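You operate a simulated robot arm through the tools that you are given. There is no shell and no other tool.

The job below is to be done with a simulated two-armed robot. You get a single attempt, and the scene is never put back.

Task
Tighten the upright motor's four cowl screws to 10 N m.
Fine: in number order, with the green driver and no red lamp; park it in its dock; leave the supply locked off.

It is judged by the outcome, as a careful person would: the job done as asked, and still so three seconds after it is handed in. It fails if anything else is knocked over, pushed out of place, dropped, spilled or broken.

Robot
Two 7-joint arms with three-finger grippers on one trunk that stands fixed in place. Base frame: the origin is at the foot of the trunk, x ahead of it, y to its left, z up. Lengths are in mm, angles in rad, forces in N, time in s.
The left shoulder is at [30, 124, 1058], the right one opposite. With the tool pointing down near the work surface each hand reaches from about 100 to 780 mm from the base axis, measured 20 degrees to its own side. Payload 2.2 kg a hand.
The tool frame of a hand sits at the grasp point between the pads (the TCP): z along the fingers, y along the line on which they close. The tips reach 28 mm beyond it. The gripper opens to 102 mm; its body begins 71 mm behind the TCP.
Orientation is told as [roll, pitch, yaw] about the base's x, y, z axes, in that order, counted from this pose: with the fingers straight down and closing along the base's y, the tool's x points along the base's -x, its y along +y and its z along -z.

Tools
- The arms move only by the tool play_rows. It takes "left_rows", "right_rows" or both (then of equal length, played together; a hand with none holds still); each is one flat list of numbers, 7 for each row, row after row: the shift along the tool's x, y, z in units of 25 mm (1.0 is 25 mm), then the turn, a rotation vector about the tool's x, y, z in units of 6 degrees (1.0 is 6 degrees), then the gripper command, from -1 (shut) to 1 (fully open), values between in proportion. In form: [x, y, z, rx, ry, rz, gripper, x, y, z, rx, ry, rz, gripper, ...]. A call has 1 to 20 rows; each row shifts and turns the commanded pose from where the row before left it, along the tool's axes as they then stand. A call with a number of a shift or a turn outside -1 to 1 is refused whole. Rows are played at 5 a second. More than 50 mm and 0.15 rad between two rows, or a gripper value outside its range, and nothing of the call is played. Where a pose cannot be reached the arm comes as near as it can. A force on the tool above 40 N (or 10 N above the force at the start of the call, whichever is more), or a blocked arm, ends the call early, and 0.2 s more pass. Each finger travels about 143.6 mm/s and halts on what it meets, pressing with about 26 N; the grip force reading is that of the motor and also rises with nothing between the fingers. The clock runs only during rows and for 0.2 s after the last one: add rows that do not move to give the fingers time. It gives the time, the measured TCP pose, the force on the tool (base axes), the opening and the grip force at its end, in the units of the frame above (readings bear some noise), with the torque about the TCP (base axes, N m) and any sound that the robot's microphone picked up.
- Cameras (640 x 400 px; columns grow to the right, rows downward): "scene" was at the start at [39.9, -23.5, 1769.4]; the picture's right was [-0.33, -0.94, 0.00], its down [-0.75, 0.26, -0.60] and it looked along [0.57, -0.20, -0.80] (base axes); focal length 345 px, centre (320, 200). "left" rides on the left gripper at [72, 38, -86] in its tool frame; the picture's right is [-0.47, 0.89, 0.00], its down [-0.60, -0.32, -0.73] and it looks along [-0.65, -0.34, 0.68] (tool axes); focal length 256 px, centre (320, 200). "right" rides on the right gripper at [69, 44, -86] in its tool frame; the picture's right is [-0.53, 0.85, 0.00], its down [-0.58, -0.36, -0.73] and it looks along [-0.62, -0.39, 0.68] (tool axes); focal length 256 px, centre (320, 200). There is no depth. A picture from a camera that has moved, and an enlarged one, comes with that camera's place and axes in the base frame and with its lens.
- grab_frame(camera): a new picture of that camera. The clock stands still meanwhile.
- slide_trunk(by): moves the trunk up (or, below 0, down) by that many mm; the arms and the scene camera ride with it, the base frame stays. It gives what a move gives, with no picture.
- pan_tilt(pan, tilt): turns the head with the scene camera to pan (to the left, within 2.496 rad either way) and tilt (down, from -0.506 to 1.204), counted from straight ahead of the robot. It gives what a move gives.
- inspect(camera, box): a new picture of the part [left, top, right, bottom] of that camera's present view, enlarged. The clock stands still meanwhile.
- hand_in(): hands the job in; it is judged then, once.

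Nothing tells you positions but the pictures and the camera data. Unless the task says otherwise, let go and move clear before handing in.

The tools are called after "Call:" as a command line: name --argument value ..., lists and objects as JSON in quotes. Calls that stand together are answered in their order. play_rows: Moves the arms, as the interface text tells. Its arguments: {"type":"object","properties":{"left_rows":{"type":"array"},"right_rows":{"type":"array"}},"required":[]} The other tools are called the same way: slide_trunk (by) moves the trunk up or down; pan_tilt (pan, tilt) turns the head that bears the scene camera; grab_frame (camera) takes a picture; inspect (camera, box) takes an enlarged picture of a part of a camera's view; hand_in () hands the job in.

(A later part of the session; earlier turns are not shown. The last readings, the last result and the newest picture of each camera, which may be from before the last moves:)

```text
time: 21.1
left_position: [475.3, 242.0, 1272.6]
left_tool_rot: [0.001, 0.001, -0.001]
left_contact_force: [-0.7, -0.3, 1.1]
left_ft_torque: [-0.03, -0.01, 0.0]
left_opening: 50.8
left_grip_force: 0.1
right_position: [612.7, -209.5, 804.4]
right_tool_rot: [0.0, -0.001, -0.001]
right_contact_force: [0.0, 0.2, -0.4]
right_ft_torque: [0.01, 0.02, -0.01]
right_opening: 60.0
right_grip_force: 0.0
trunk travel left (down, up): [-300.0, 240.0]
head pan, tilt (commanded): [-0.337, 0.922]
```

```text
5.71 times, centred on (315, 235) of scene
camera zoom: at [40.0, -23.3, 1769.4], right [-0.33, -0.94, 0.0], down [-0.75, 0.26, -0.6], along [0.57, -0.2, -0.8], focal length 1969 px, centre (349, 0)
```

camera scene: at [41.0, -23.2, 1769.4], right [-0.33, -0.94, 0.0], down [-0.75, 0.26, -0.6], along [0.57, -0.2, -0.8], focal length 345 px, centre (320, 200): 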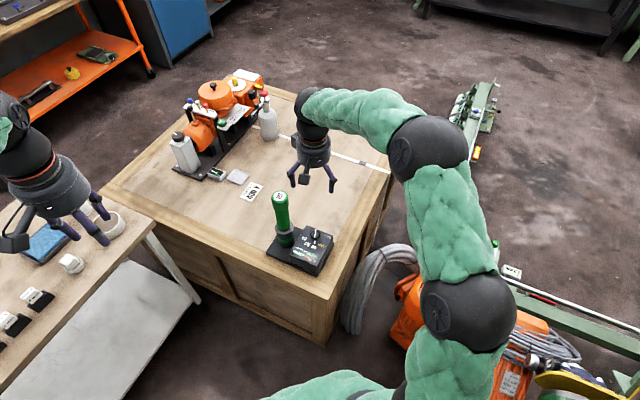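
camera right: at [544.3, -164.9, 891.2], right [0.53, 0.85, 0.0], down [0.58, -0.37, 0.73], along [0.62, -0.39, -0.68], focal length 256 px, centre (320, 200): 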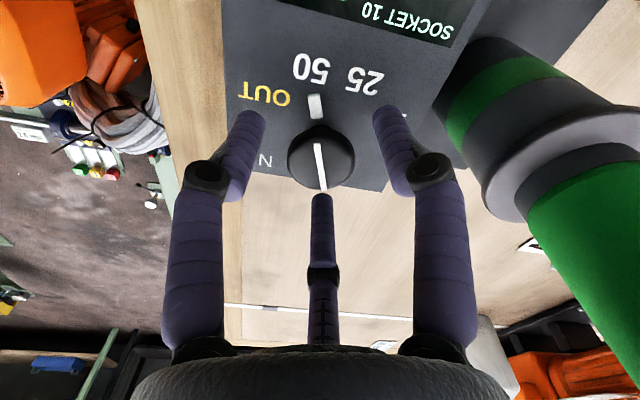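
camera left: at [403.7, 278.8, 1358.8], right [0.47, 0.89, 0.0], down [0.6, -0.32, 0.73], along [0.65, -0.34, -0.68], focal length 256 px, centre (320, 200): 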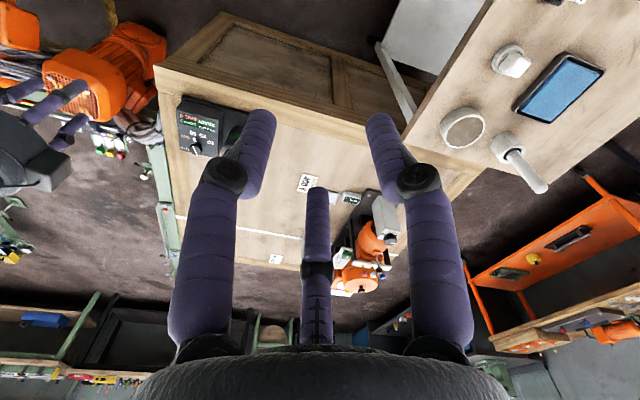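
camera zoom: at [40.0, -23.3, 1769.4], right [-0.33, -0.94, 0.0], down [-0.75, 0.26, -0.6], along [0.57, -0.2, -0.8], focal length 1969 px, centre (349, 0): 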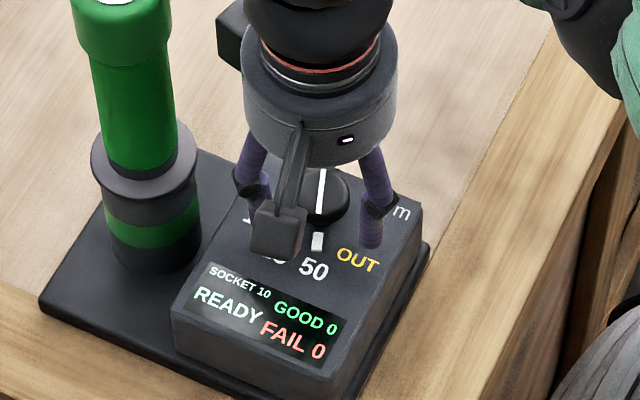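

The fingertips encircle the knob with no contact. The hand's camera block would swing into the driver if I turned clockwise from here, so I first turn the open hand 60° counter-clockwise, then grip.

Call:
play_rows --right_rows '[0, 0, 0, 0, 0, -1, 0.18, 0, 0, 0, 0, 0, -1, 0.18, 0, 0, 0, 0, 0, -1, 0.18, 0, 0, 0, 0, 0, -1, 0.18, 0, 0, 0, 0, 0, -1, 0.18, 0, 0, 0, 0, 0, -1, 0.18, 0, 0, 0, 0, 0, -1, 0.18, 0, 0, 0, 0, 0, -1, 0.18, 0, 0, 0, 0, 0, -1, 0.18, 0, 0, 0, 0, 0, -1, 0.18, 0, 0, 0, 0, 0, 0, 0.18]'

Call:
grab_frame --camera "right"

Call:
inspect --camera "scene" --box '[270, 150, 360, 270]'

```text
time: 23.5
left_position: [476.4, 240.2, 1273.0]
left_tool_rot: [-0.001, 0.0, 0.0]
left_contact_force: [0.2, 0.2, 0.4]
left_ft_torque: [0.01, -0.04, -0.04]
left_opening: 51.0
left_grip_force: 0.0
right_position: [612.6, -208.2, 805.7]
right_tool_rot: [0.001, 0.001, 1.049]
right_contact_force: [0.0, -0.2, -0.5]
right_ft_torque: [-0.03, -0.01, 0.01]
right_opening: 60.2
right_grip_force: 0.0
trunk travel left (down, up): [-300.0, 240.0]
head pan, tilt (commanded): [-0.337, 0.922]
```

```text
taken
camera right: at [540.4, -246.2, 892.4], right [-0.47, 0.88, 0.0], down [0.6, 0.32, 0.73], along [0.65, 0.34, -0.68], focal length 256 px, centre (320, 200)
```

right: 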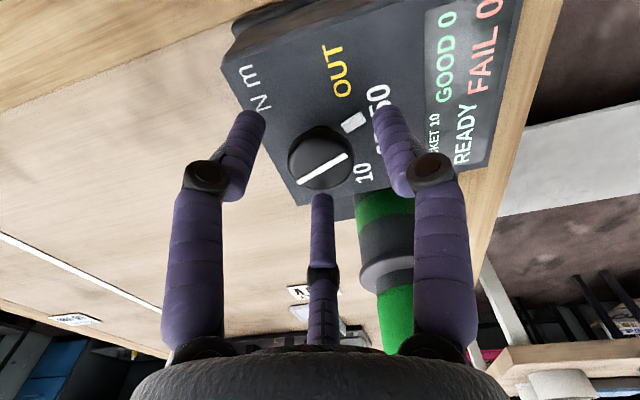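

```text
3.33 times, centred on (315, 210) of scene
camera zoom: at [40.0, -23.3, 1769.4], right [-0.33, -0.94, 0.0], down [-0.75, 0.26, -0.6], along [0.57, -0.2, -0.8], focal length 1149 px, centre (337, 167)
```

zoom: 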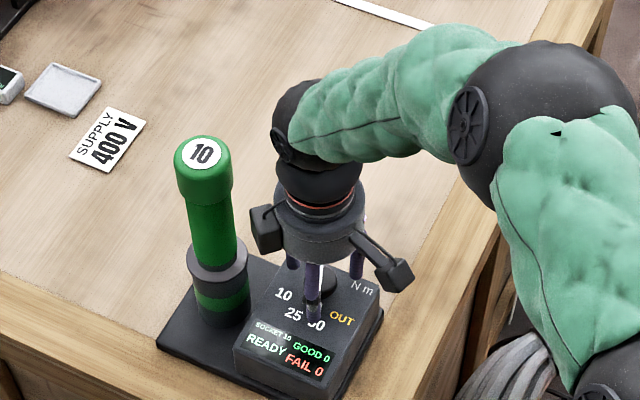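

Nothing touched during that turn. Now I close the fingers on the knob.

Call:
play_rows --right_rows '[0, 0, 0, 0, 0, 0, -1, 0, 0, 0, 0, 0, 0, -1, 0, 0, 0, 0, 0, 0, -1, 0, 0, 0, 0, 0, 0, -1]'

Call:
grab_frame --camera "right"

```text
time: 24.5
left_position: [475.6, 242.0, 1273.0]
left_tool_rot: [-0.001, 0.001, 0.001]
left_contact_force: [0.4, 0.4, 0.4]
left_ft_torque: [-0.01, 0.04, 0.02]
left_opening: 51.1
left_grip_force: 0.0
right_position: [612.6, -207.7, 806.9]
right_tool_rot: [0.001, -0.002, 1.045]
right_contact_force: [1.5, 4.2, -0.2]
right_ft_torque: [0.08, -0.01, -0.01]
right_opening: 32.9
right_grip_force: 26.2
trunk travel left (down, up): [-300.0, 240.0]
head pan, tilt (commanded): [-0.337, 0.922]
```

```text
taken
camera right: at [540.4, -245.6, 892.6], right [-0.46, 0.89, 0.0], down [0.6, 0.32, 0.73], along [0.65, 0.34, -0.68], focal length 256 px, centre (320, 200)
```

right: 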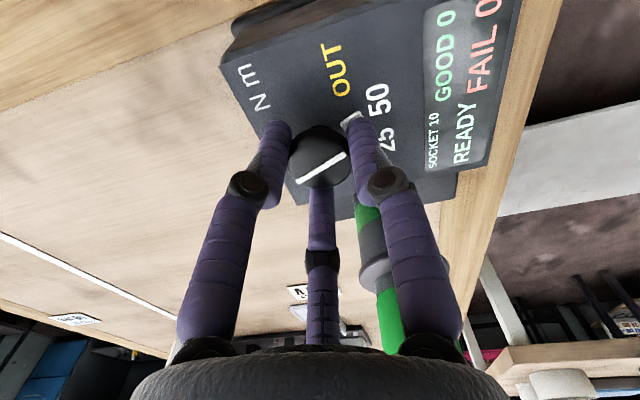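

The knob is gripped (33 mm). I'll turn 36° clockwise and check the pointer.

Call:
play_rows --right_rows '[0, 0, 0, 0, 0, 1, -1, 0, 0, 0, 0, 0, 1, -1, 0, 0, 0, 0, 0, 1, -1, 0, 0, 0, 0, 0, 1, -1, 0, 0, 0, 0, 0, 1, -1, 0, 0, 0, 0, 0, 1, -1]'

Call:
grab_frame --camera "right"

Call:
inspect --camera "scene" --box '[270, 170, 360, 270]'

```text
time: 25.9
left_position: [475.2, 242.3, 1273.7]
left_tool_rot: [-0.001, 0.0, 0.001]
left_contact_force: [0.6, -0.1, -0.3]
left_ft_torque: [0.0, -0.02, 0.02]
left_opening: 50.9
left_grip_force: 0.1
right_position: [610.7, -206.7, 806.1]
right_tool_rot: [0.001, -0.002, 0.417]
right_contact_force: [-3.9, 6.2, 10.9]
right_ft_torque: [0.08, -0.24, -0.02]
right_opening: 33.1
right_grip_force: 26.0
trunk travel left (down, up): [-300.0, 240.0]
head pan, tilt (commanded): [-0.337, 0.922]
```

```text
taken
camera right: at [531.9, -195.8, 892.5], right [0.15, 0.99, 0.0], down [0.67, -0.1, 0.73], along [0.72, -0.11, -0.68], focal length 256 px, centre (320, 200)
```

right: 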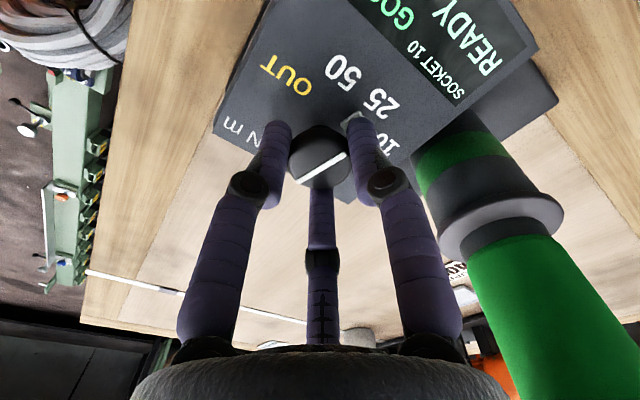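

```text
4.00 times, centred on (315, 220) of scene
camera zoom: at [38.2, -22.2, 1769.5], right [-0.33, -0.94, 0.0], down [-0.75, 0.26, -0.61], along [0.57, -0.2, -0.8], focal length 1378 px, centre (340, 120)
```

zoom: 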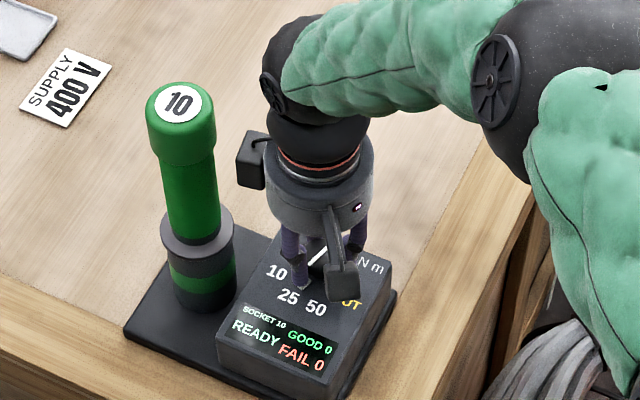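

The pointer follows the hand and is now near 25. I'll turn the remaining ~39.5° to 10.

Call:
play_rows --right_rows '[0, 0, 0, 0, 0, 1, -1, 0, 0, 0, 0, 0, 1, -1, 0, 0, 0, 0, 0, 1, -1, 0, 0, 0, 0, 0, 1, -1, 0, 0, 0, 0, 0, 1, -1, 0, 0, 0, 0, 0, 1, -1, 0, 0, 0, 0, 0, 0.6, -1]'

Call:
grab_frame --camera "right"

Call:
inspect --camera "scene" --box '[270, 170, 360, 270]'

```text
time: 27.5
left_position: [474.6, 242.4, 1273.2]
left_tool_rot: [-0.001, 0.001, 0.0]
left_contact_force: [-0.6, 0.0, 0.4]
left_ft_torque: [-0.02, -0.01, -0.03]
left_opening: 51.1
left_grip_force: 0.0
right_position: [612.8, -209.4, 806.6]
right_tool_rot: [0.0, 0.0, -0.275]
right_contact_force: [-7.2, 4.9, 7.4]
right_ft_torque: [0.01, -0.02, 0.01]
right_opening: 33.2
right_grip_force: 25.7
trunk travel left (down, up): [-300.0, 240.0]
head pan, tilt (commanded): [-0.337, 0.922]
```

```text
taken
camera right: at [558.1, -147.2, 892.6], right [0.74, 0.67, 0.0], down [0.46, -0.51, 0.73], along [0.49, -0.54, -0.68], focal length 256 px, centre (320, 200)
```

right: 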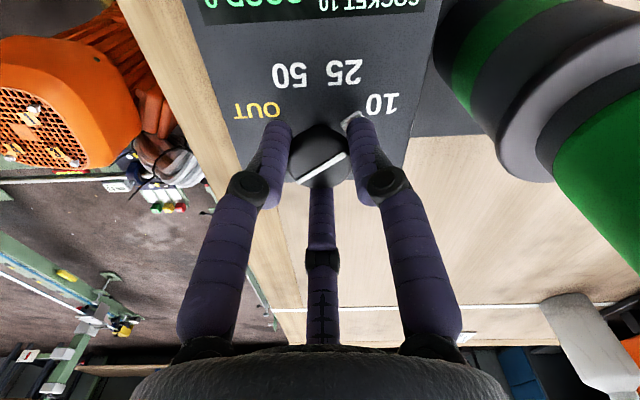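

```text
4.00 times, centred on (315, 220) of scene
camera zoom: at [38.3, -22.5, 1769.5], right [-0.33, -0.94, 0.0], down [-0.75, 0.26, -0.61], along [0.57, -0.2, -0.8], focal length 1378 px, centre (340, 120)
```

zoom: 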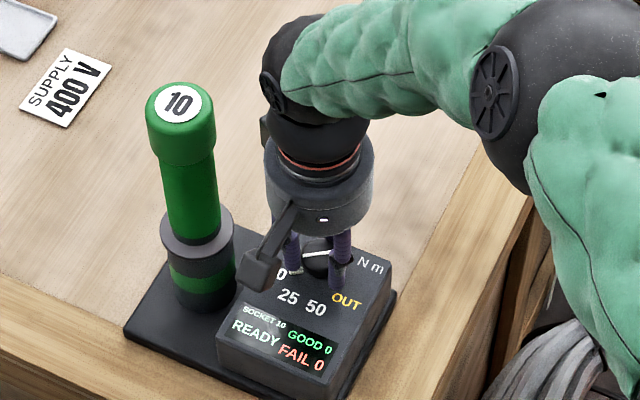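

The pointer looks to be at 10. I'll release the knob and rise slightly to check it.

Call:
play_rows --right_rows '[0, 0, 0, 0, 0, 0, 0.15, 0, 0, 0, 0, 0, 0, 0.15, 0, 0, -0.4, 0, 0, 0, 0.15, 0, 0, -1, 0, 0, 0, 0.15, 0, 0, -1, 0, 0, 0, 0.15, 0, 0, -1, 0, 0, 0, 0.15]'

Call:
grab_frame --camera "right"

Call:
inspect --camera "right" --box '[240, 0, 420, 120]'

Call:
inspect --camera "scene" --box '[270, 200, 350, 280]'

```text
time: 28.9
left_position: [474.8, 242.1, 1273.9]
left_tool_rot: [0.0, -0.001, 0.001]
left_contact_force: [0.2, 0.1, 0.4]
left_ft_torque: [-0.04, 0.03, -0.01]
left_opening: 51.3
left_grip_force: 0.1
right_position: [612.8, -209.0, 892.9]
right_tool_rot: [-0.001, 0.0, -0.272]
right_contact_force: [0.0, -0.7, -0.4]
right_ft_torque: [-0.01, -0.01, 0.01]
right_opening: 58.7
right_grip_force: 0.0
trunk travel left (down, up): [-300.0, 240.0]
head pan, tilt (commanded): [-0.337, 0.922]
```

```text
taken
camera right: at [557.8, -148.0, 978.9], right [0.74, 0.67, 0.0], down [0.46, -0.51, 0.73], along [0.49, -0.54, -0.68], focal length 256 px, centre (320, 200)
```

right: 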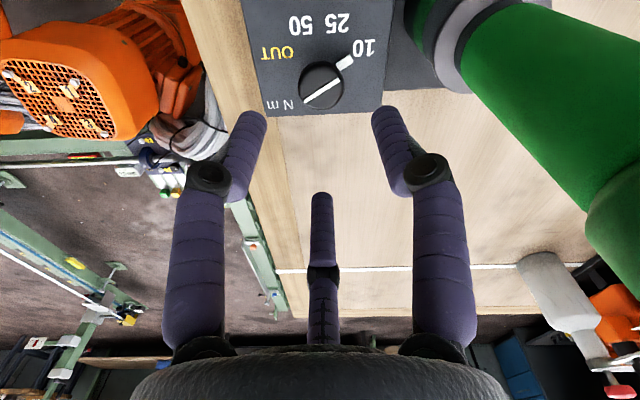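

```text
3.33 times, centred on (330, 60) of right
camera zoom: at [557.8, -148.0, 978.9], right [0.74, 0.67, 0.0], down [0.46, -0.51, 0.73], along [0.49, -0.54, -0.68], focal length 853 px, centre (287, 667)
```

zoom: 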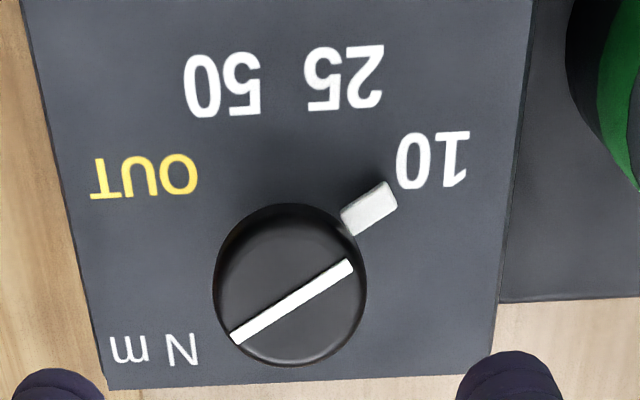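

```text
5.00 times, centred on (310, 240) of scene
camera zoom: at [39.2, -23.2, 1769.4], right [-0.33, -0.94, 0.0], down [-0.75, 0.26, -0.6], along [0.57, -0.2, -0.8], focal length 1723 px, centre (370, 0)
```

zoom: 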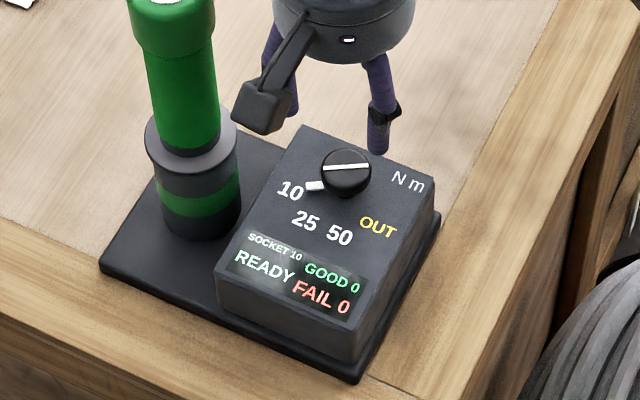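

The dial pointer now lies on 10 (measured 74.5° against the label's 74.8°). Before taking the driver I'll use the free right hand to measure the cowl screws precisely; I raise, turn back and go above the motor.

Call:
play_rows --right_rows '[0, 0, -1, 0, 0, 0, 0.15, 0, 0, -1, 0, 0, 0, 0.15, 0, 0, -1, 0, 0, 0, 0.15, 0, 0, -1, 0, 0, 0, 0.15, 0, 0, -1, 0, 0, 0, 0.15, 0, 0, -1, 0, 0, 0, 0.15, 0, 0, -1, 0, 0, 0, 0.15, 0, 0, -1, 0, 0, 0, 0.15, 0, 0, 0, 0, 0, -1, 0.15, 0, 0, 0, 0, 0, -1, 0.15, 0, 0, 0, 0, 0, -0.6, 0.15]'

Call:
play_rows --right_rows '[0.7, -1, 0, 0, 0, 0, 1, 0.7, -1, 0, 0, 0, 0, 1, 0.7, -1, 0, 0, 0, 0, 1, 0.7, -1, 0, 0, 0, 0, 1, 0.7, -1, 0, 0, 0, 0, 1, 0.7, -1, 0, 0, 0, 0, 1, 0.7, -1, 0, 0, 0, 0, 1, 0.7, -1, 0, 0, 0, 0, 1, 0.7, -1, 0, 0, 0, 0, 1, 0.7, -1, 0, 0, 0, 0, 1, 0.7, -1, 0, 0, 0, 0, 1, 0.7, -1, 0, 0, 0, 0, 1, 0.7, -1, 0, 0, 0, 0, 1, 0.7, -1, 0, 0, 0, 0, 1, 0.7, -1, 0, 0, 0, 0, 1]'

Call:
grab_frame --camera "right"

Call:
grab_frame --camera "scene"

```text
time: 31.3
left_position: [475.7, 240.8, 1273.3]
left_tool_rot: [-0.001, -0.001, 0.001]
left_contact_force: [-0.3, 0.2, -0.4]
left_ft_torque: [0.02, -0.05, -0.01]
left_opening: 51.1
left_grip_force: 0.2
right_position: [614.0, -209.0, 1091.7]
right_tool_rot: [0.0, -0.001, 0.001]
right_contact_force: [0.5, -1.2, 0.0]
right_ft_torque: [-0.01, -0.02, -0.02]
right_opening: 58.8
right_grip_force: 0.0
trunk travel left (down, up): [-300.0, 240.0]
head pan, tilt (commanded): [-0.337, 0.922]
```

```text
time: 34.5
left_position: [474.9, 240.6, 1273.5]
left_tool_rot: [0.0, 0.0, 0.0]
left_contact_force: [0.9, -0.2, -0.6]
left_ft_torque: [0.0, -0.02, 0.01]
left_opening: 50.8
left_grip_force: 0.1
right_position: [351.3, -586.6, 1089.7]
right_tool_rot: [0.001, 0.001, -0.002]
right_contact_force: [0.2, 0.1, -0.4]
right_ft_torque: [0.01, 0.02, -0.01]
right_opening: 101.9
right_grip_force: 0.1
trunk travel left (down, up): [-300.0, 240.0]
head pan, tilt (commanded): [-0.337, 0.922]
```

```text
taken
camera right: at [282.4, -542.9, 1175.0], right [0.53, 0.85, 0.0], down [0.58, -0.37, 0.73], along [0.62, -0.39, -0.68], focal length 256 px, centre (320, 200)
```

right: 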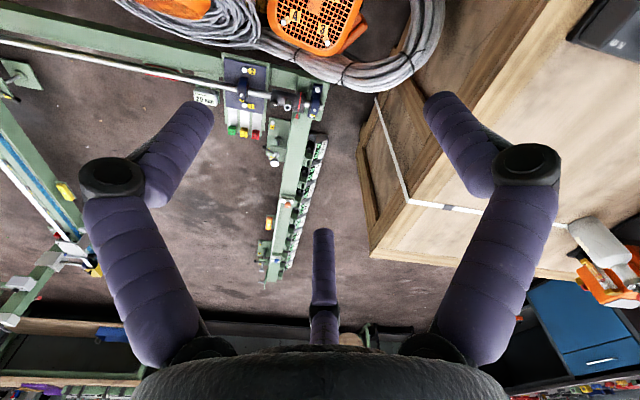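

```text
taken
camera scene: at [39.4, -24.4, 1769.4], right [-0.33, -0.94, 0.0], down [-0.75, 0.26, -0.6], along [0.57, -0.2, -0.8], focal length 345 px, centre (320, 200)
```

scene: 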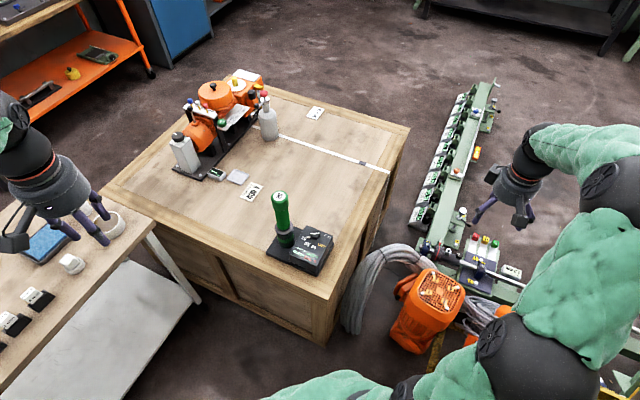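

The motor's cowl is just beyond the top of this view. I'll descend over it to z≈790.

Call:
play_rows --right_rows '[0.1, 0, 1, 0, 0, 0, 1, 0.1, 0, 1, 0, 0, 0, 1, 0.1, 0, 1, 0, 0, 0, 1, 0.1, 0, 1, 0, 0, 0, 1, 0, 0, 1, 0, 0, 0, 1, 0, 0, 1, 0, 0, 0, 1, 0, 0, 1, 0, 0, 0, 1, 0, 0, 1, 0, 0, 0, 1, 0, 0, 1, 0, 0, 0, 1, 0, 0, 1, 0, 0, 0, 1, 0, 0, 1, 0, 0, 0, 1, 0, 0, 1, 0, 0, 0, 1]'

Call:
grab_frame --camera "right"

Call:
grab_frame --camera "scene"

```text
time: 37.1
left_position: [475.4, 240.9, 1273.1]
left_tool_rot: [0.001, 0.001, 0.001]
left_contact_force: [0.4, -0.3, 0.3]
left_ft_torque: [0.01, -0.01, 0.0]
left_opening: 50.8
left_grip_force: 0.0
right_position: [340.9, -586.9, 787.4]
right_tool_rot: [0.0, 0.0, 0.0]
right_contact_force: [0.9, -0.3, 1.4]
right_ft_torque: [0.0, 0.03, -0.01]
right_opening: 102.1
right_grip_force: 0.2
trunk travel left (down, up): [-300.0, 240.0]
head pan, tilt (commanded): [-0.337, 0.922]
```

```text
taken
camera right: at [272.1, -542.3, 875.1], right [0.53, 0.85, 0.0], down [0.58, -0.37, 0.73], along [0.62, -0.39, -0.68], focal length 256 px, centre (320, 200)
```

right: 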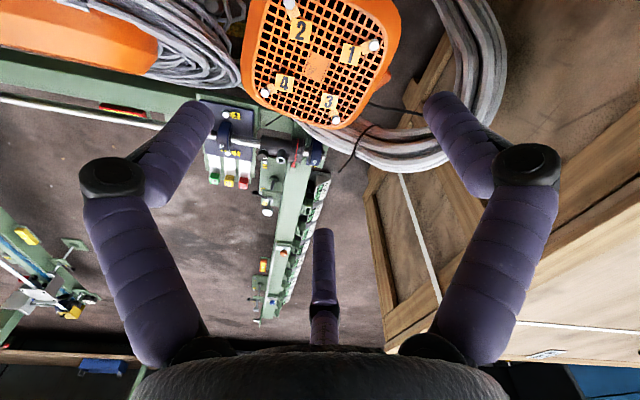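

```text
taken
camera scene: at [40.2, -24.1, 1769.4], right [-0.33, -0.94, 0.0], down [-0.75, 0.26, -0.6], along [0.57, -0.2, -0.8], focal length 345 px, centre (320, 200)
```

scene: 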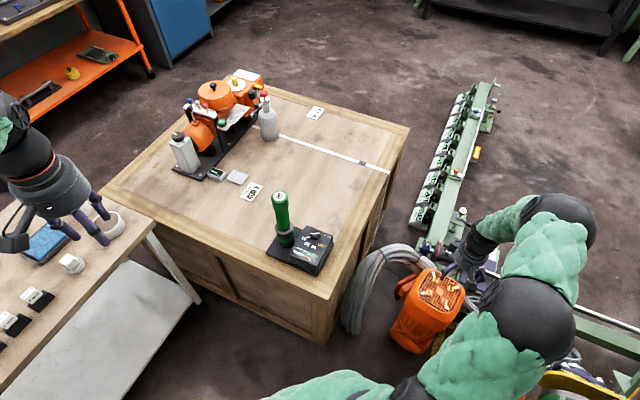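

Good view of all four screws. I'll zoom in on them from both cameras.

Call:
inspect --camera "right" --box '[230, 0, 410, 135]'

Call:
inspect --camera "scene" --box '[400, 260, 480, 325]'

```text
2.96 times, centred on (320, 68) of right
camera zoom: at [272.1, -542.3, 875.1], right [0.53, 0.85, 0.0], down [0.58, -0.37, 0.73], along [0.62, -0.39, -0.68], focal length 758 px, centre (320, 593)
```

zoom: 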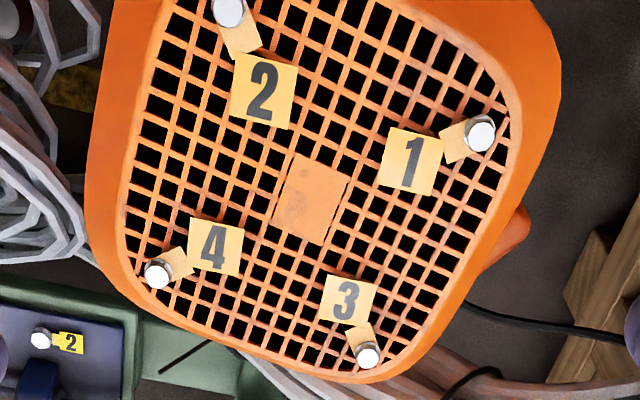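

```text
6.15 times, centred on (440, 292) of scene
camera zoom: at [40.2, -24.1, 1769.4], right [-0.33, -0.94, 0.0], down [-0.75, 0.26, -0.6], along [0.57, -0.2, -0.8], focal length 2120 px, centre (-418, -369)
```

zoom: 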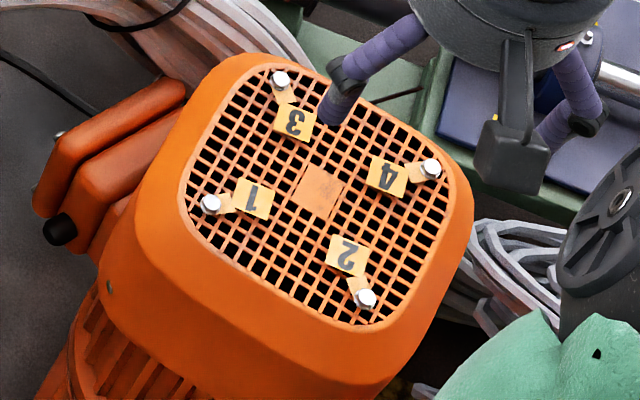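

Triangulated screw heads (tops at z≈555): 1 (380,-540), 2 (300.5,-598), 3 (437,-619.5), 4 (358,-677.5). Now I raise the hand and go over the driver.

Call:
play_rows --right_rows '[0, 0, -1, 0, 0, 0, 1, 0, 0, -1, 0, 0, 0, 1, 0, 0, -1, 0, 0, 0, 1, 0, 0, -1, 0, 0, 0, 1, 0, 0, -1, 0, 0, 0, 1, 0, 0, -1, 0, 0, 0, 1, 0, 0, -1, 0, 0, 0, 1, 0, 0, -1, 0, 0, 0, 1, 0, 0, -1, 0, 0, 0, 1, 0, 0, -1, 0, 0, 0, 1, 0, 0, -1, 0, 0, 0, 1, 0, 0, -1, 0, 0, 0, 1]'

Call:
play_rows --right_rows '[-0.67, 0.988, 0, 0, 0, 0, 1, -0.67, 0.988, 0, 0, 0, 0, 1, -0.67, 0.988, 0, 0, 0, 0, 1, -0.67, 0.988, 0, 0, 0, 0, 1, -0.67, 0.988, 0, 0, 0, 0, 1, -0.67, 0.988, 0, 0, 0, 0, 1, -0.67, 0.988, 0, 0, 0, 0, 1, -0.67, 0.988, 0, 0, 0, 0, 1, -0.67, 0.988, 0, 0, 0, 0, 1, -0.67, 0.988, 0, 0, 0, 0, 1, -0.67, 0.988, 0, 0, 0, 0, 1, -0.67, 0.988, 0, 0, 0, 0, 1, -0.67, 0.988, 0, 0, 0, 0, 1, -0.67, 0.988, 0, 0, 0, 0, 1, -0.67, 0.988, 0, 0, 0, 0, 1, -0.67, 0.988, 0, 0, 0, 0, 1, -0.67, 0.988, 0, 0, 0, 0, 1, -0.67, 0.988, 0, 0, 0, 0, 1, -0.67, 0.988, 0, 0, 0, 0, 1]'

Call:
grab_frame --camera "right"

Call:
inspect --camera "right" --box '[230, 0, 410, 135]'

Call:
grab_frame --camera "scene"

```text
time: 39.7
left_position: [474.4, 242.5, 1273.3]
left_tool_rot: [0.0, -0.001, 0.001]
left_contact_force: [0.4, -0.1, -0.1]
left_ft_torque: [-0.03, -0.02, -0.02]
left_opening: 50.6
left_grip_force: 0.1
right_position: [340.2, -583.9, 1090.0]
right_tool_rot: [0.0, 0.0, 0.001]
right_contact_force: [0.5, 0.5, 0.5]
right_ft_torque: [-0.01, -0.01, -0.02]
right_opening: 101.7
right_grip_force: 0.0
trunk travel left (down, up): [-300.0, 240.0]
head pan, tilt (commanded): [-0.337, 0.922]
```

```text
time: 43.7
left_position: [475.8, 241.6, 1271.6]
left_tool_rot: [0.0, -0.002, -0.001]
left_contact_force: [-1.3, 0.0, 0.6]
left_ft_torque: [-0.01, -0.02, -0.01]
left_opening: 50.9
left_grip_force: 0.0
right_position: [660.1, -115.1, 1092.6]
right_tool_rot: [0.001, -0.002, 0.0]
right_contact_force: [0.0, -0.2, -0.6]
right_ft_torque: [0.01, 0.02, 0.01]
right_opening: 102.1
right_grip_force: 0.0
trunk travel left (down, up): [-300.0, 240.0]
head pan, tilt (commanded): [-0.337, 0.922]
```

```text
taken
camera right: at [590.9, -71.3, 1178.6], right [0.53, 0.84, 0.0], down [0.58, -0.36, 0.73], along [0.62, -0.39, -0.68], focal length 256 px, centre (320, 200)
```

right: 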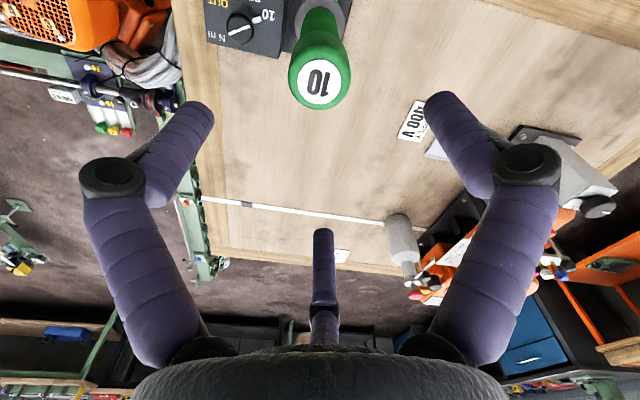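

```text
2.96 times, centred on (320, 68) of right
camera zoom: at [590.9, -71.3, 1178.6], right [0.53, 0.84, 0.0], down [0.58, -0.36, 0.73], along [0.62, -0.39, -0.68], focal length 758 px, centre (320, 593)
```

zoom: 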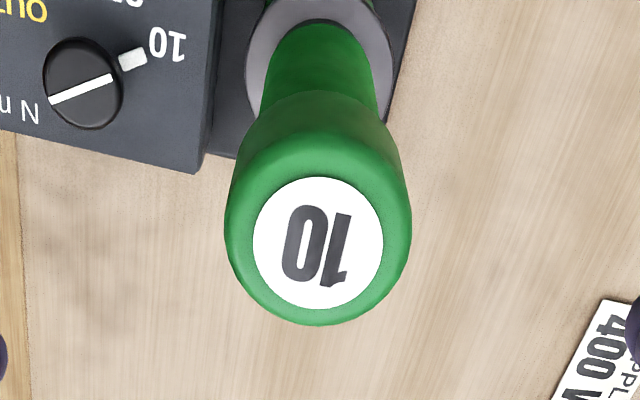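

```text
taken
camera scene: at [40.8, -22.3, 1769.4], right [-0.33, -0.94, 0.0], down [-0.75, 0.26, -0.6], along [0.57, -0.2, -0.8], focal length 345 px, centre (320, 200)
```

scene: 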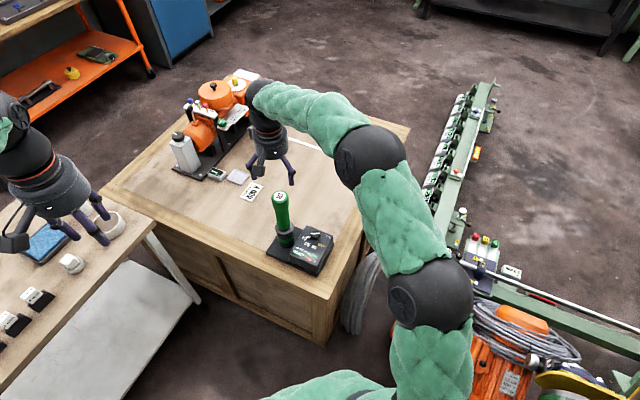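

The hand is centred over the driver (axis ≈ (658, -114.7), cap top ≈ 979, cap ≈ 50 mm wide). I'll lower so the fingers surround the cap, then check before closing.

Call:
play_rows --right_rows '[0, 0, 1, 0, 0, 0, 1, 0, 0, 1, 0, 0, 0, 1, 0, 0, 1, 0, 0, 0, 1, 0, 0, 1, 0, 0, 0, 1, 0, 0, 1, 0, 0, 0, 1, 0, 0, 0.62, 0, 0, 0, 1, 0, 0, 0, 0, 0, 0, 1]'

Call:
grab_frame --camera "right"

Call:
inspect --camera "scene" --box '[240, 130, 340, 270]'

Call:
grab_frame --camera "left"

```text
time: 45.3
left_position: [475.1, 241.2, 1273.1]
left_tool_rot: [0.0, -0.001, -0.001]
left_contact_force: [0.0, 0.1, -0.4]
left_ft_torque: [-0.02, 0.0, 0.02]
left_opening: 51.0
left_grip_force: 0.1
right_position: [659.0, -116.8, 950.5]
right_tool_rot: [0.001, -0.001, 0.0]
right_contact_force: [0.2, -0.4, -0.2]
right_ft_torque: [-0.03, -0.01, 0.0]
right_opening: 102.1
right_grip_force: 0.0
trunk travel left (down, up): [-300.0, 240.0]
head pan, tilt (commanded): [-0.337, 0.922]
```

```text
taken
camera right: at [590.6, -71.8, 1038.0], right [0.53, 0.85, 0.0], down [0.58, -0.37, 0.73], along [0.62, -0.39, -0.68], focal length 256 px, centre (320, 200)
```

right: 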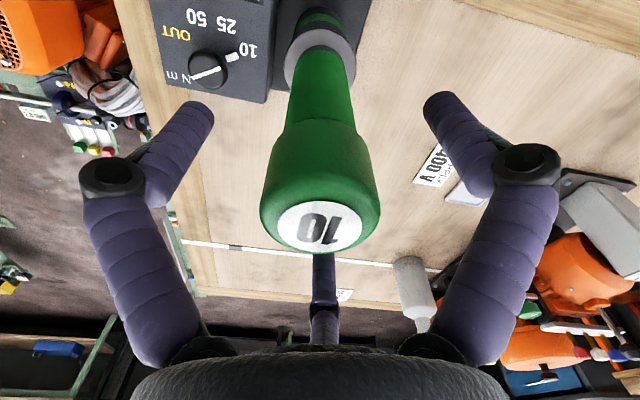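

```text
2.86 times, centred on (290, 200) of scene
camera zoom: at [39.7, -23.4, 1769.4], right [-0.33, -0.94, 0.0], down [-0.75, 0.26, -0.6], along [0.57, -0.2, -0.8], focal length 984 px, centre (406, 200)
```

zoom: 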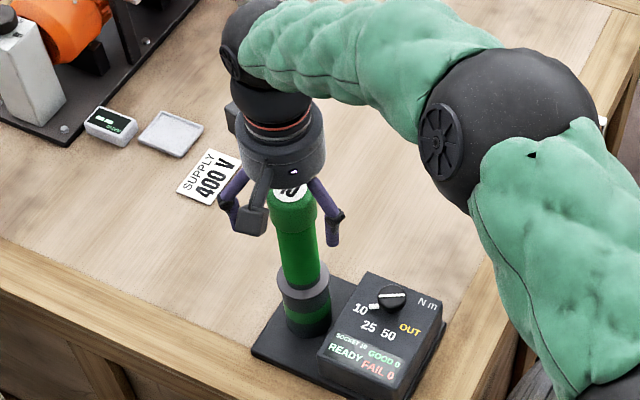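

```text
taken
camera left: at [403.2, 278.1, 1359.1], right [0.47, 0.89, 0.0], down [0.6, -0.32, 0.73], along [0.65, -0.34, -0.68], focal length 256 px, centre (320, 200)
```

left: 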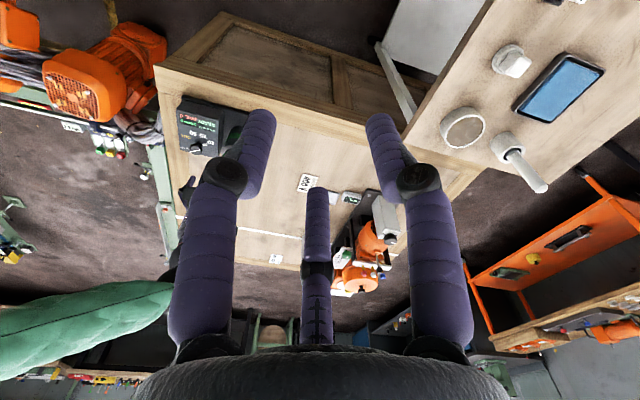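

The fingers surround the cap symmetrically with no contact. I'll go 10 mm deeper and close.

Call:
play_rows --right_rows '[0, 0, 0.4, 0, 0, 0, 1, 0, 0, 0, 0, 0, 0, 1, 0, 0, 0, 0, 0, 0, -1, 0, 0, 0, 0, 0, 0, -1, 0, 0, 0, 0, 0, 0, -1, 0, 0, 0, 0, 0, 0, -1]'

Call:
grab_frame --camera "right"

Call:
inspect --camera "scene" --box '[240, 150, 340, 280]'

```text
time: 46.7
left_position: [475.0, 241.0, 1273.8]
left_tool_rot: [-0.001, 0.0, 0.0]
left_contact_force: [-1.1, -0.3, -0.2]
left_ft_torque: [-0.02, 0.0, 0.0]
left_opening: 51.2
left_grip_force: 0.0
right_position: [660.2, -116.1, 941.7]
right_tool_rot: [0.001, -0.003, -0.004]
right_contact_force: [3.8, -3.1, 8.9]
right_ft_torque: [-0.12, -0.38, -0.05]
right_opening: 49.2
right_grip_force: 26.2
trunk travel left (down, up): [-300.0, 240.0]
head pan, tilt (commanded): [-0.337, 0.922]
```

```text
taken
camera right: at [591.6, -71.4, 1028.4], right [0.54, 0.84, 0.0], down [0.57, -0.37, 0.73], along [0.62, -0.39, -0.68], focal length 256 px, centre (320, 200)
```

right: 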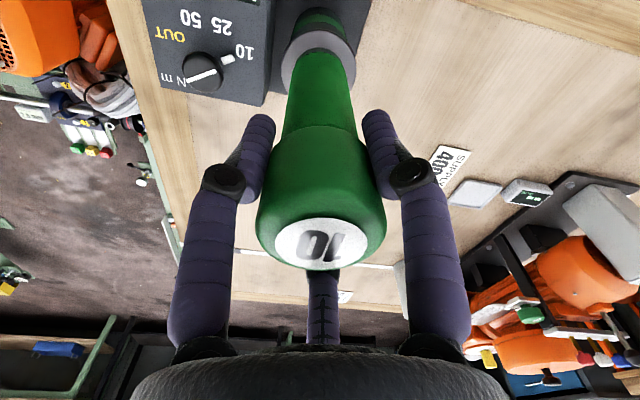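

```text
3.08 times, centred on (290, 215) of scene
camera zoom: at [39.5, -23.6, 1769.5], right [-0.33, -0.94, 0.0], down [-0.75, 0.26, -0.6], along [0.57, -0.2, -0.8], focal length 1060 px, centre (412, 154)
```

zoom: 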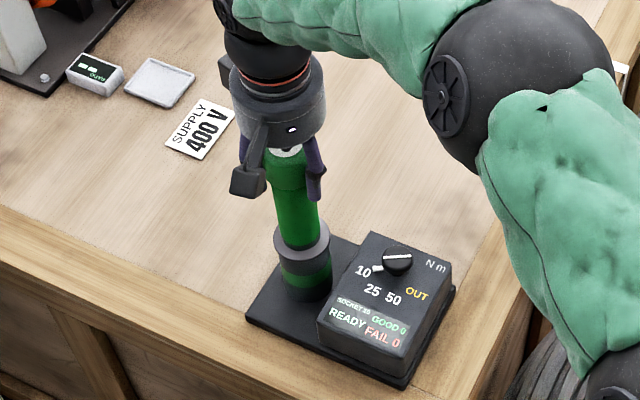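

The driver is gripped (49 mm) with small side forces. I'll nudge 1 mm to relieve them, then lift straight up slowly.

Call:
play_rows --right_rows '[-0.04, -0.04, 0, 0, 0, 0, -1, 0, 0, 0, 0, 0, 0, -1]'

```text
time: 47.3
left_position: [474.5, 241.4, 1273.5]
left_tool_rot: [0.0, 0.002, 0.0]
left_contact_force: [0.4, 0.2, 0.3]
left_ft_torque: [0.0, -0.02, -0.04]
left_opening: 50.7
left_grip_force: 0.1
right_position: [660.3, -116.5, 942.0]
right_tool_rot: [0.002, -0.003, 0.0]
right_contact_force: [4.1, -0.2, 11.6]
right_ft_torque: [0.41, -0.39, -0.09]
right_opening: 49.3
right_grip_force: 25.9
trunk travel left (down, up): [-300.0, 240.0]
head pan, tilt (commanded): [-0.337, 0.922]
```

Call:
play_rows --right_rows '[-0.02, 0.015, -0.1, 0, 0, 0, -1, 0, 0, -0.2, 0, 0, 0, -1, 0, 0, -0.3, 0, 0, 0, -1, 0, 0, -0.4, 0, 0, 0, -1, 0, 0, 0, 0, 0, 0, -1]'

Call:
inspect --camera "scene" --box '[240, 150, 340, 280]'

Call:
grab_frame --camera "right"

```text
time: 48.5
left_position: [475.8, 241.5, 1272.2]
left_tool_rot: [0.0, 0.003, 0.0]
left_contact_force: [0.4, -0.2, -0.8]
left_ft_torque: [0.05, 0.02, -0.02]
left_opening: 51.0
left_grip_force: 0.0
right_position: [661.1, -116.3, 963.8]
right_tool_rot: [0.001, 0.001, -0.001]
right_contact_force: [-0.8, 0.0, -7.8]
right_ft_torque: [0.0, 0.0, 0.02]
right_opening: 49.4
right_grip_force: 26.2
trunk travel left (down, up): [-300.0, 240.0]
head pan, tilt (commanded): [-0.337, 0.922]
```

```text
3.08 times, centred on (290, 215) of scene
camera zoom: at [41.0, -23.4, 1769.3], right [-0.33, -0.94, 0.0], down [-0.75, 0.26, -0.6], along [0.57, -0.2, -0.8], focal length 1060 px, centre (412, 154)
```

zoom: 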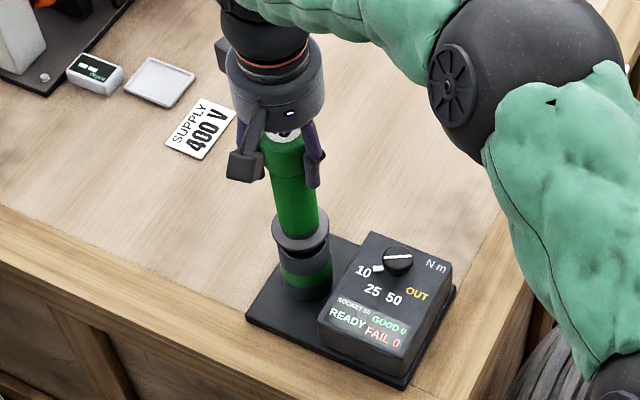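

```text
taken
camera right: at [592.4, -71.6, 1050.4], right [0.53, 0.85, 0.0], down [0.58, -0.36, 0.73], along [0.62, -0.39, -0.68], focal length 256 px, centre (320, 200)
```

right: 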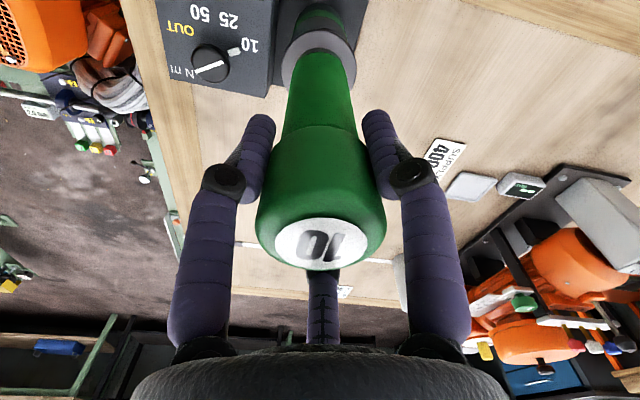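

The driver lifted out cleanly (about 7.8 N weight, no side force). I'll keep raising it until the nose is clear of the dock and look.

Call:
play_rows --right_rows '[0, 0, -0.6, 0, 0, 0, -1, 0, 0, -0.8, 0, 0, 0, -1, 0, 0, -1, 0, 0, 0, -1, 0, 0, -1, 0, 0, 0, -1, 0, 0, -1, 0, 0, 0, -1, 0, 0, -0.6, 0, 0, 0, -1, 0, 0, 0, 0, 0, 0, -1]'

Call:
inspect --camera "scene" --box '[220, 110, 350, 280]'

Call:
inspect --camera "left" --box '[160, 80, 300, 280]'

Call:
grab_frame --camera "right"

```text
time: 50.1
left_position: [477.3, 242.1, 1273.0]
left_tool_rot: [-0.001, 0.001, 0.0]
left_contact_force: [0.3, -0.5, 0.6]
left_ft_torque: [0.01, -0.02, 0.02]
left_opening: 51.1
left_grip_force: 0.0
right_position: [660.3, -115.8, 1089.4]
right_tool_rot: [0.002, 0.001, 0.0]
right_contact_force: [0.2, -0.4, -8.7]
right_ft_torque: [-0.02, 0.0, 0.0]
right_opening: 49.4
right_grip_force: 26.2
trunk travel left (down, up): [-300.0, 240.0]
head pan, tilt (commanded): [-0.337, 0.922]
```

```text
2.35 times, centred on (285, 195) of scene
camera zoom: at [41.0, -23.4, 1769.3], right [-0.33, -0.94, 0.0], down [-0.75, 0.26, -0.6], along [0.57, -0.2, -0.8], focal length 811 px, centre (402, 212)
```

zoom: 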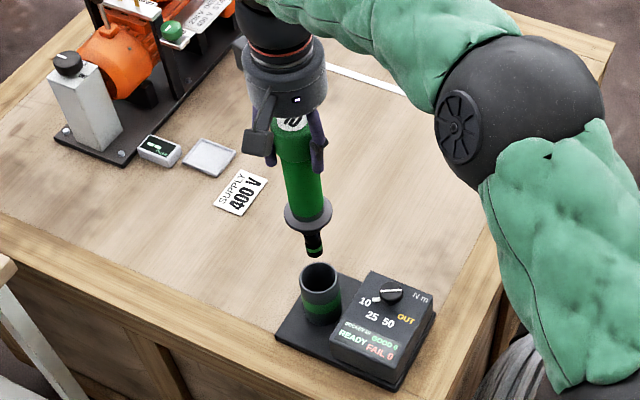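

```text
2.00 times, centred on (230, 180) of left
camera zoom: at [404.2, 278.1, 1358.7], right [0.47, 0.89, 0.0], down [0.6, -0.32, 0.73], along [0.65, -0.34, -0.68], focal length 512 px, centre (500, 240)
```

zoom: 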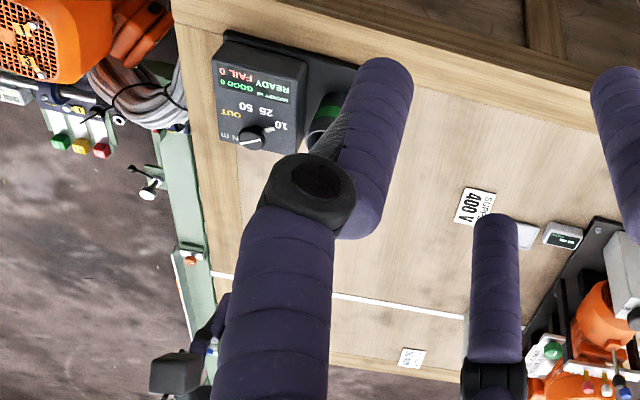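

```text
taken
camera right: at [592.3, -71.4, 1177.4], right [0.53, 0.85, 0.0], down [0.58, -0.36, 0.73], along [0.62, -0.39, -0.68], focal length 256 px, centre (320, 200)
```

right: 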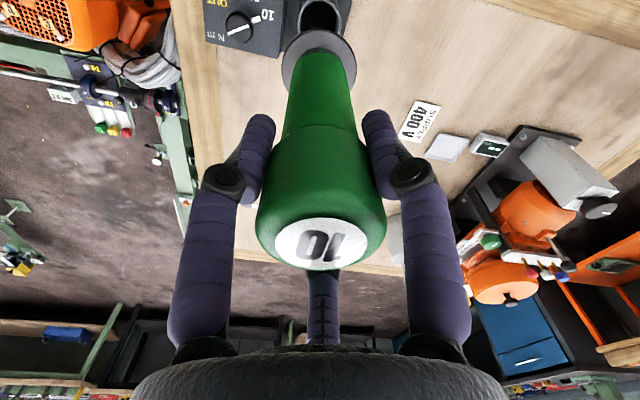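

The driver carries a socket nose; its tip is roughly 228 mm below the TCP. I'll carry it at this height across to above screw 1.

Call:
play_rows --right_rows '[0.3, -0.45, 0, 0, 0, 0, -1, 0.5, -0.75, 0, 0, 0, 0, -1, 0.64, -0.965, 0, 0, 0, 0, -1, 0.64, -0.965, 0, 0, 0, 0, -1, 0.64, -0.965, 0, 0, 0, 0, -1, 0.64, -0.965, 0, 0, 0, 0, -1, 0.64, -0.965, 0, 0, 0, 0, -1, 0.64, -0.965, 0, 0, 0, 0, -1, 0.64, -0.965, 0, 0, 0, 0, -1, 0.64, -0.965, 0, 0, 0, 0, -1, 0.64, -0.965, 0, 0, 0, 0, -1, 0.64, -0.965, 0, 0, 0, 0, -1, 0.64, -0.965, 0, 0, 0, 0, -1, 0.64, -0.965, 0, 0, 0, 0, -1, 0.64, -0.965, 0, 0, 0, 0, -1, 0.64, -0.965, 0, 0, 0, 0, -1, 0.64, -0.965, 0, 0, 0, 0, -1, 0.5, -0.75, 0, 0, 0, 0, -1, 0.324, -0.547, 0, 0, 0, 0, -1, 0, 0, 0, 0, 0, 0, -1]'

Call:
grab_frame --camera "scene"

Call:
grab_frame --camera "right"

```text
time: 54.3
left_position: [476.4, 242.5, 1273.1]
left_tool_rot: [0.0, 0.001, -0.001]
left_contact_force: [0.1, 0.1, -0.2]
left_ft_torque: [-0.01, 0.0, -0.03]
left_opening: 50.8
left_grip_force: 0.1
right_position: [381.1, -540.0, 1090.0]
right_tool_rot: [0.001, 0.001, 0.003]
right_contact_force: [0.2, -0.1, -8.3]
right_ft_torque: [0.01, 0.05, -0.01]
right_opening: 49.5
right_grip_force: 25.2
trunk travel left (down, up): [-300.0, 240.0]
head pan, tilt (commanded): [-0.337, 0.922]
```

```text
taken
camera scene: at [40.4, -23.8, 1769.4], right [-0.33, -0.94, 0.0], down [-0.75, 0.26, -0.6], along [0.57, -0.2, -0.8], focal length 345 px, centre (320, 200)
```

scene: 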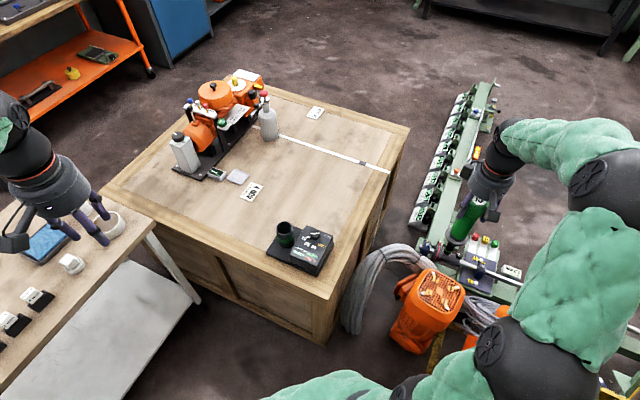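

```text
taken
camera right: at [312.2, -496.8, 1177.0], right [0.53, 0.85, 0.0], down [0.58, -0.37, 0.73], along [0.62, -0.39, -0.68], focal length 256 px, centre (320, 200)
```

right: 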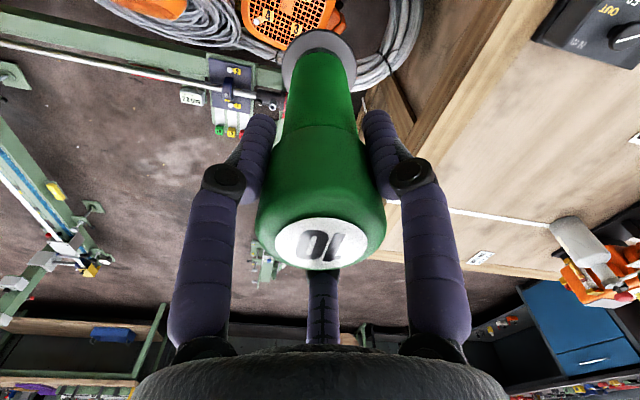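

The driver is over screw 1. I'll read the controller display and lower in stages.

Call:
inspect --camera "scene" --box '[270, 215, 340, 275]'

Call:
play_rows --right_rows '[0, 0, 0.6, 0, 0, 0, -1, 0, 0, 1, 0, 0, 0, -1, 0, 0, 1, 0, 0, 0, -1, 0, 0, 1, 0, 0, 0, -1, 0, 0, 1, 0, 0, 0, -1, 0, 0, 1, 0, 0, 0, -1, 0, 0, 1, 0, 0, 0, -1, 0, 0, 1, 0, 0, 0, -1, 0, 0, 1, 0, 0, 0, -1, 0, 0, 0.6, 0, 0, 0, -1, 0, 0, 0.4, 0, 0, 0, -1, 0, 0, 0, 0, 0, 0, -1]'

Call:
grab_frame --camera "scene"

Call:
inspect --camera "scene" --box '[400, 220, 500, 320]'

Call:
grab_frame --camera "right"

```text
6.67 times, centred on (305, 245) of scene
camera zoom: at [40.4, -23.8, 1769.4], right [-0.33, -0.94, 0.0], down [-0.75, 0.26, -0.6], along [0.57, -0.2, -0.8], focal length 2297 px, centre (420, -100)
```

zoom: 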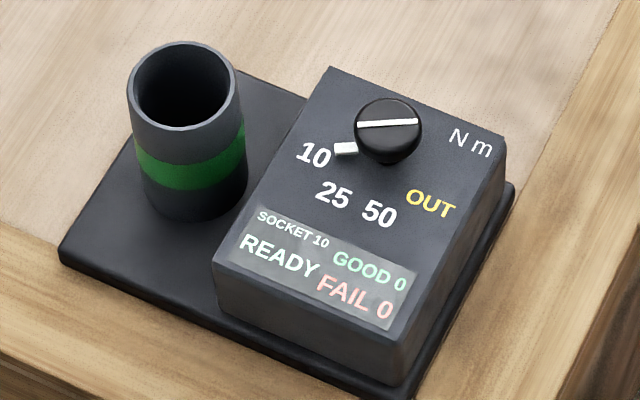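

```text
time: 56.9
left_position: [475.3, 240.5, 1273.4]
left_tool_rot: [0.001, 0.0, 0.0]
left_contact_force: [-0.6, -0.8, 0.2]
left_ft_torque: [0.02, 0.03, 0.01]
left_opening: 51.1
left_grip_force: 0.0
right_position: [381.1, -539.7, 851.0]
right_tool_rot: [0.002, 0.0, 0.0]
right_contact_force: [-0.1, 0.1, -8.0]
right_ft_torque: [0.02, -0.02, 0.02]
right_opening: 49.4
right_grip_force: 26.2
trunk travel left (down, up): [-300.0, 240.0]
head pan, tilt (commanded): [-0.337, 0.922]
```

```text
taken
camera scene: at [40.1, -24.0, 1769.4], right [-0.33, -0.94, 0.0], down [-0.75, 0.26, -0.6], along [0.57, -0.2, -0.8], focal length 345 px, centre (320, 200)
```

scene: 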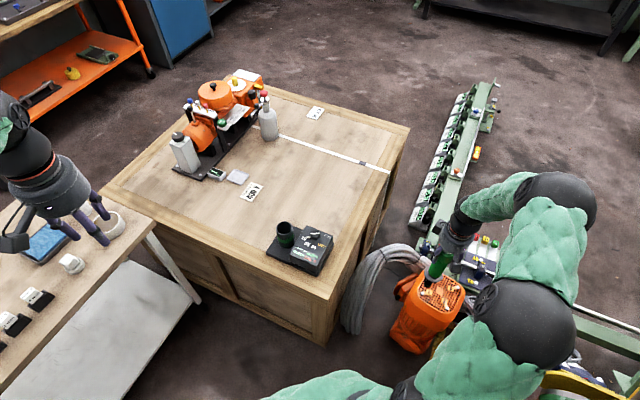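

```text
4.00 times, centred on (450, 270) of scene
camera zoom: at [40.1, -24.0, 1769.4], right [-0.33, -0.94, 0.0], down [-0.75, 0.26, -0.6], along [0.57, -0.2, -0.8], focal length 1378 px, centre (-200, -80)
```

zoom: 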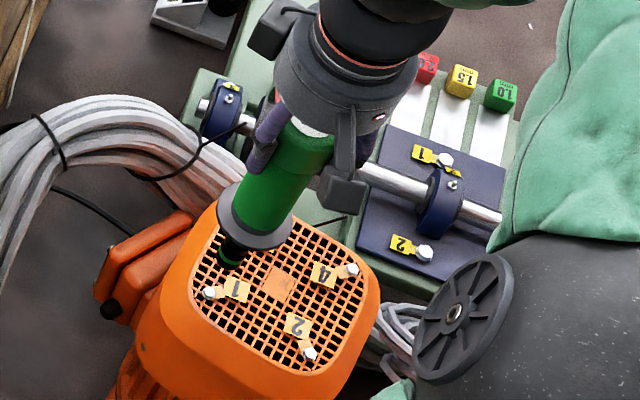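

```text
taken
camera right: at [312.5, -496.3, 937.4], right [0.53, 0.85, 0.0], down [0.58, -0.37, 0.73], along [0.62, -0.39, -0.68], focal length 256 px, centre (320, 200)
```

right: 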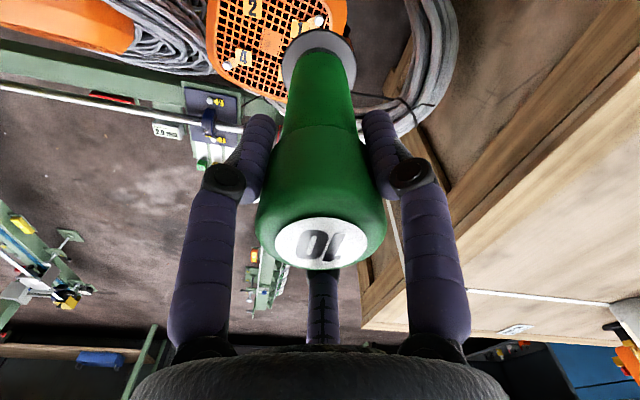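

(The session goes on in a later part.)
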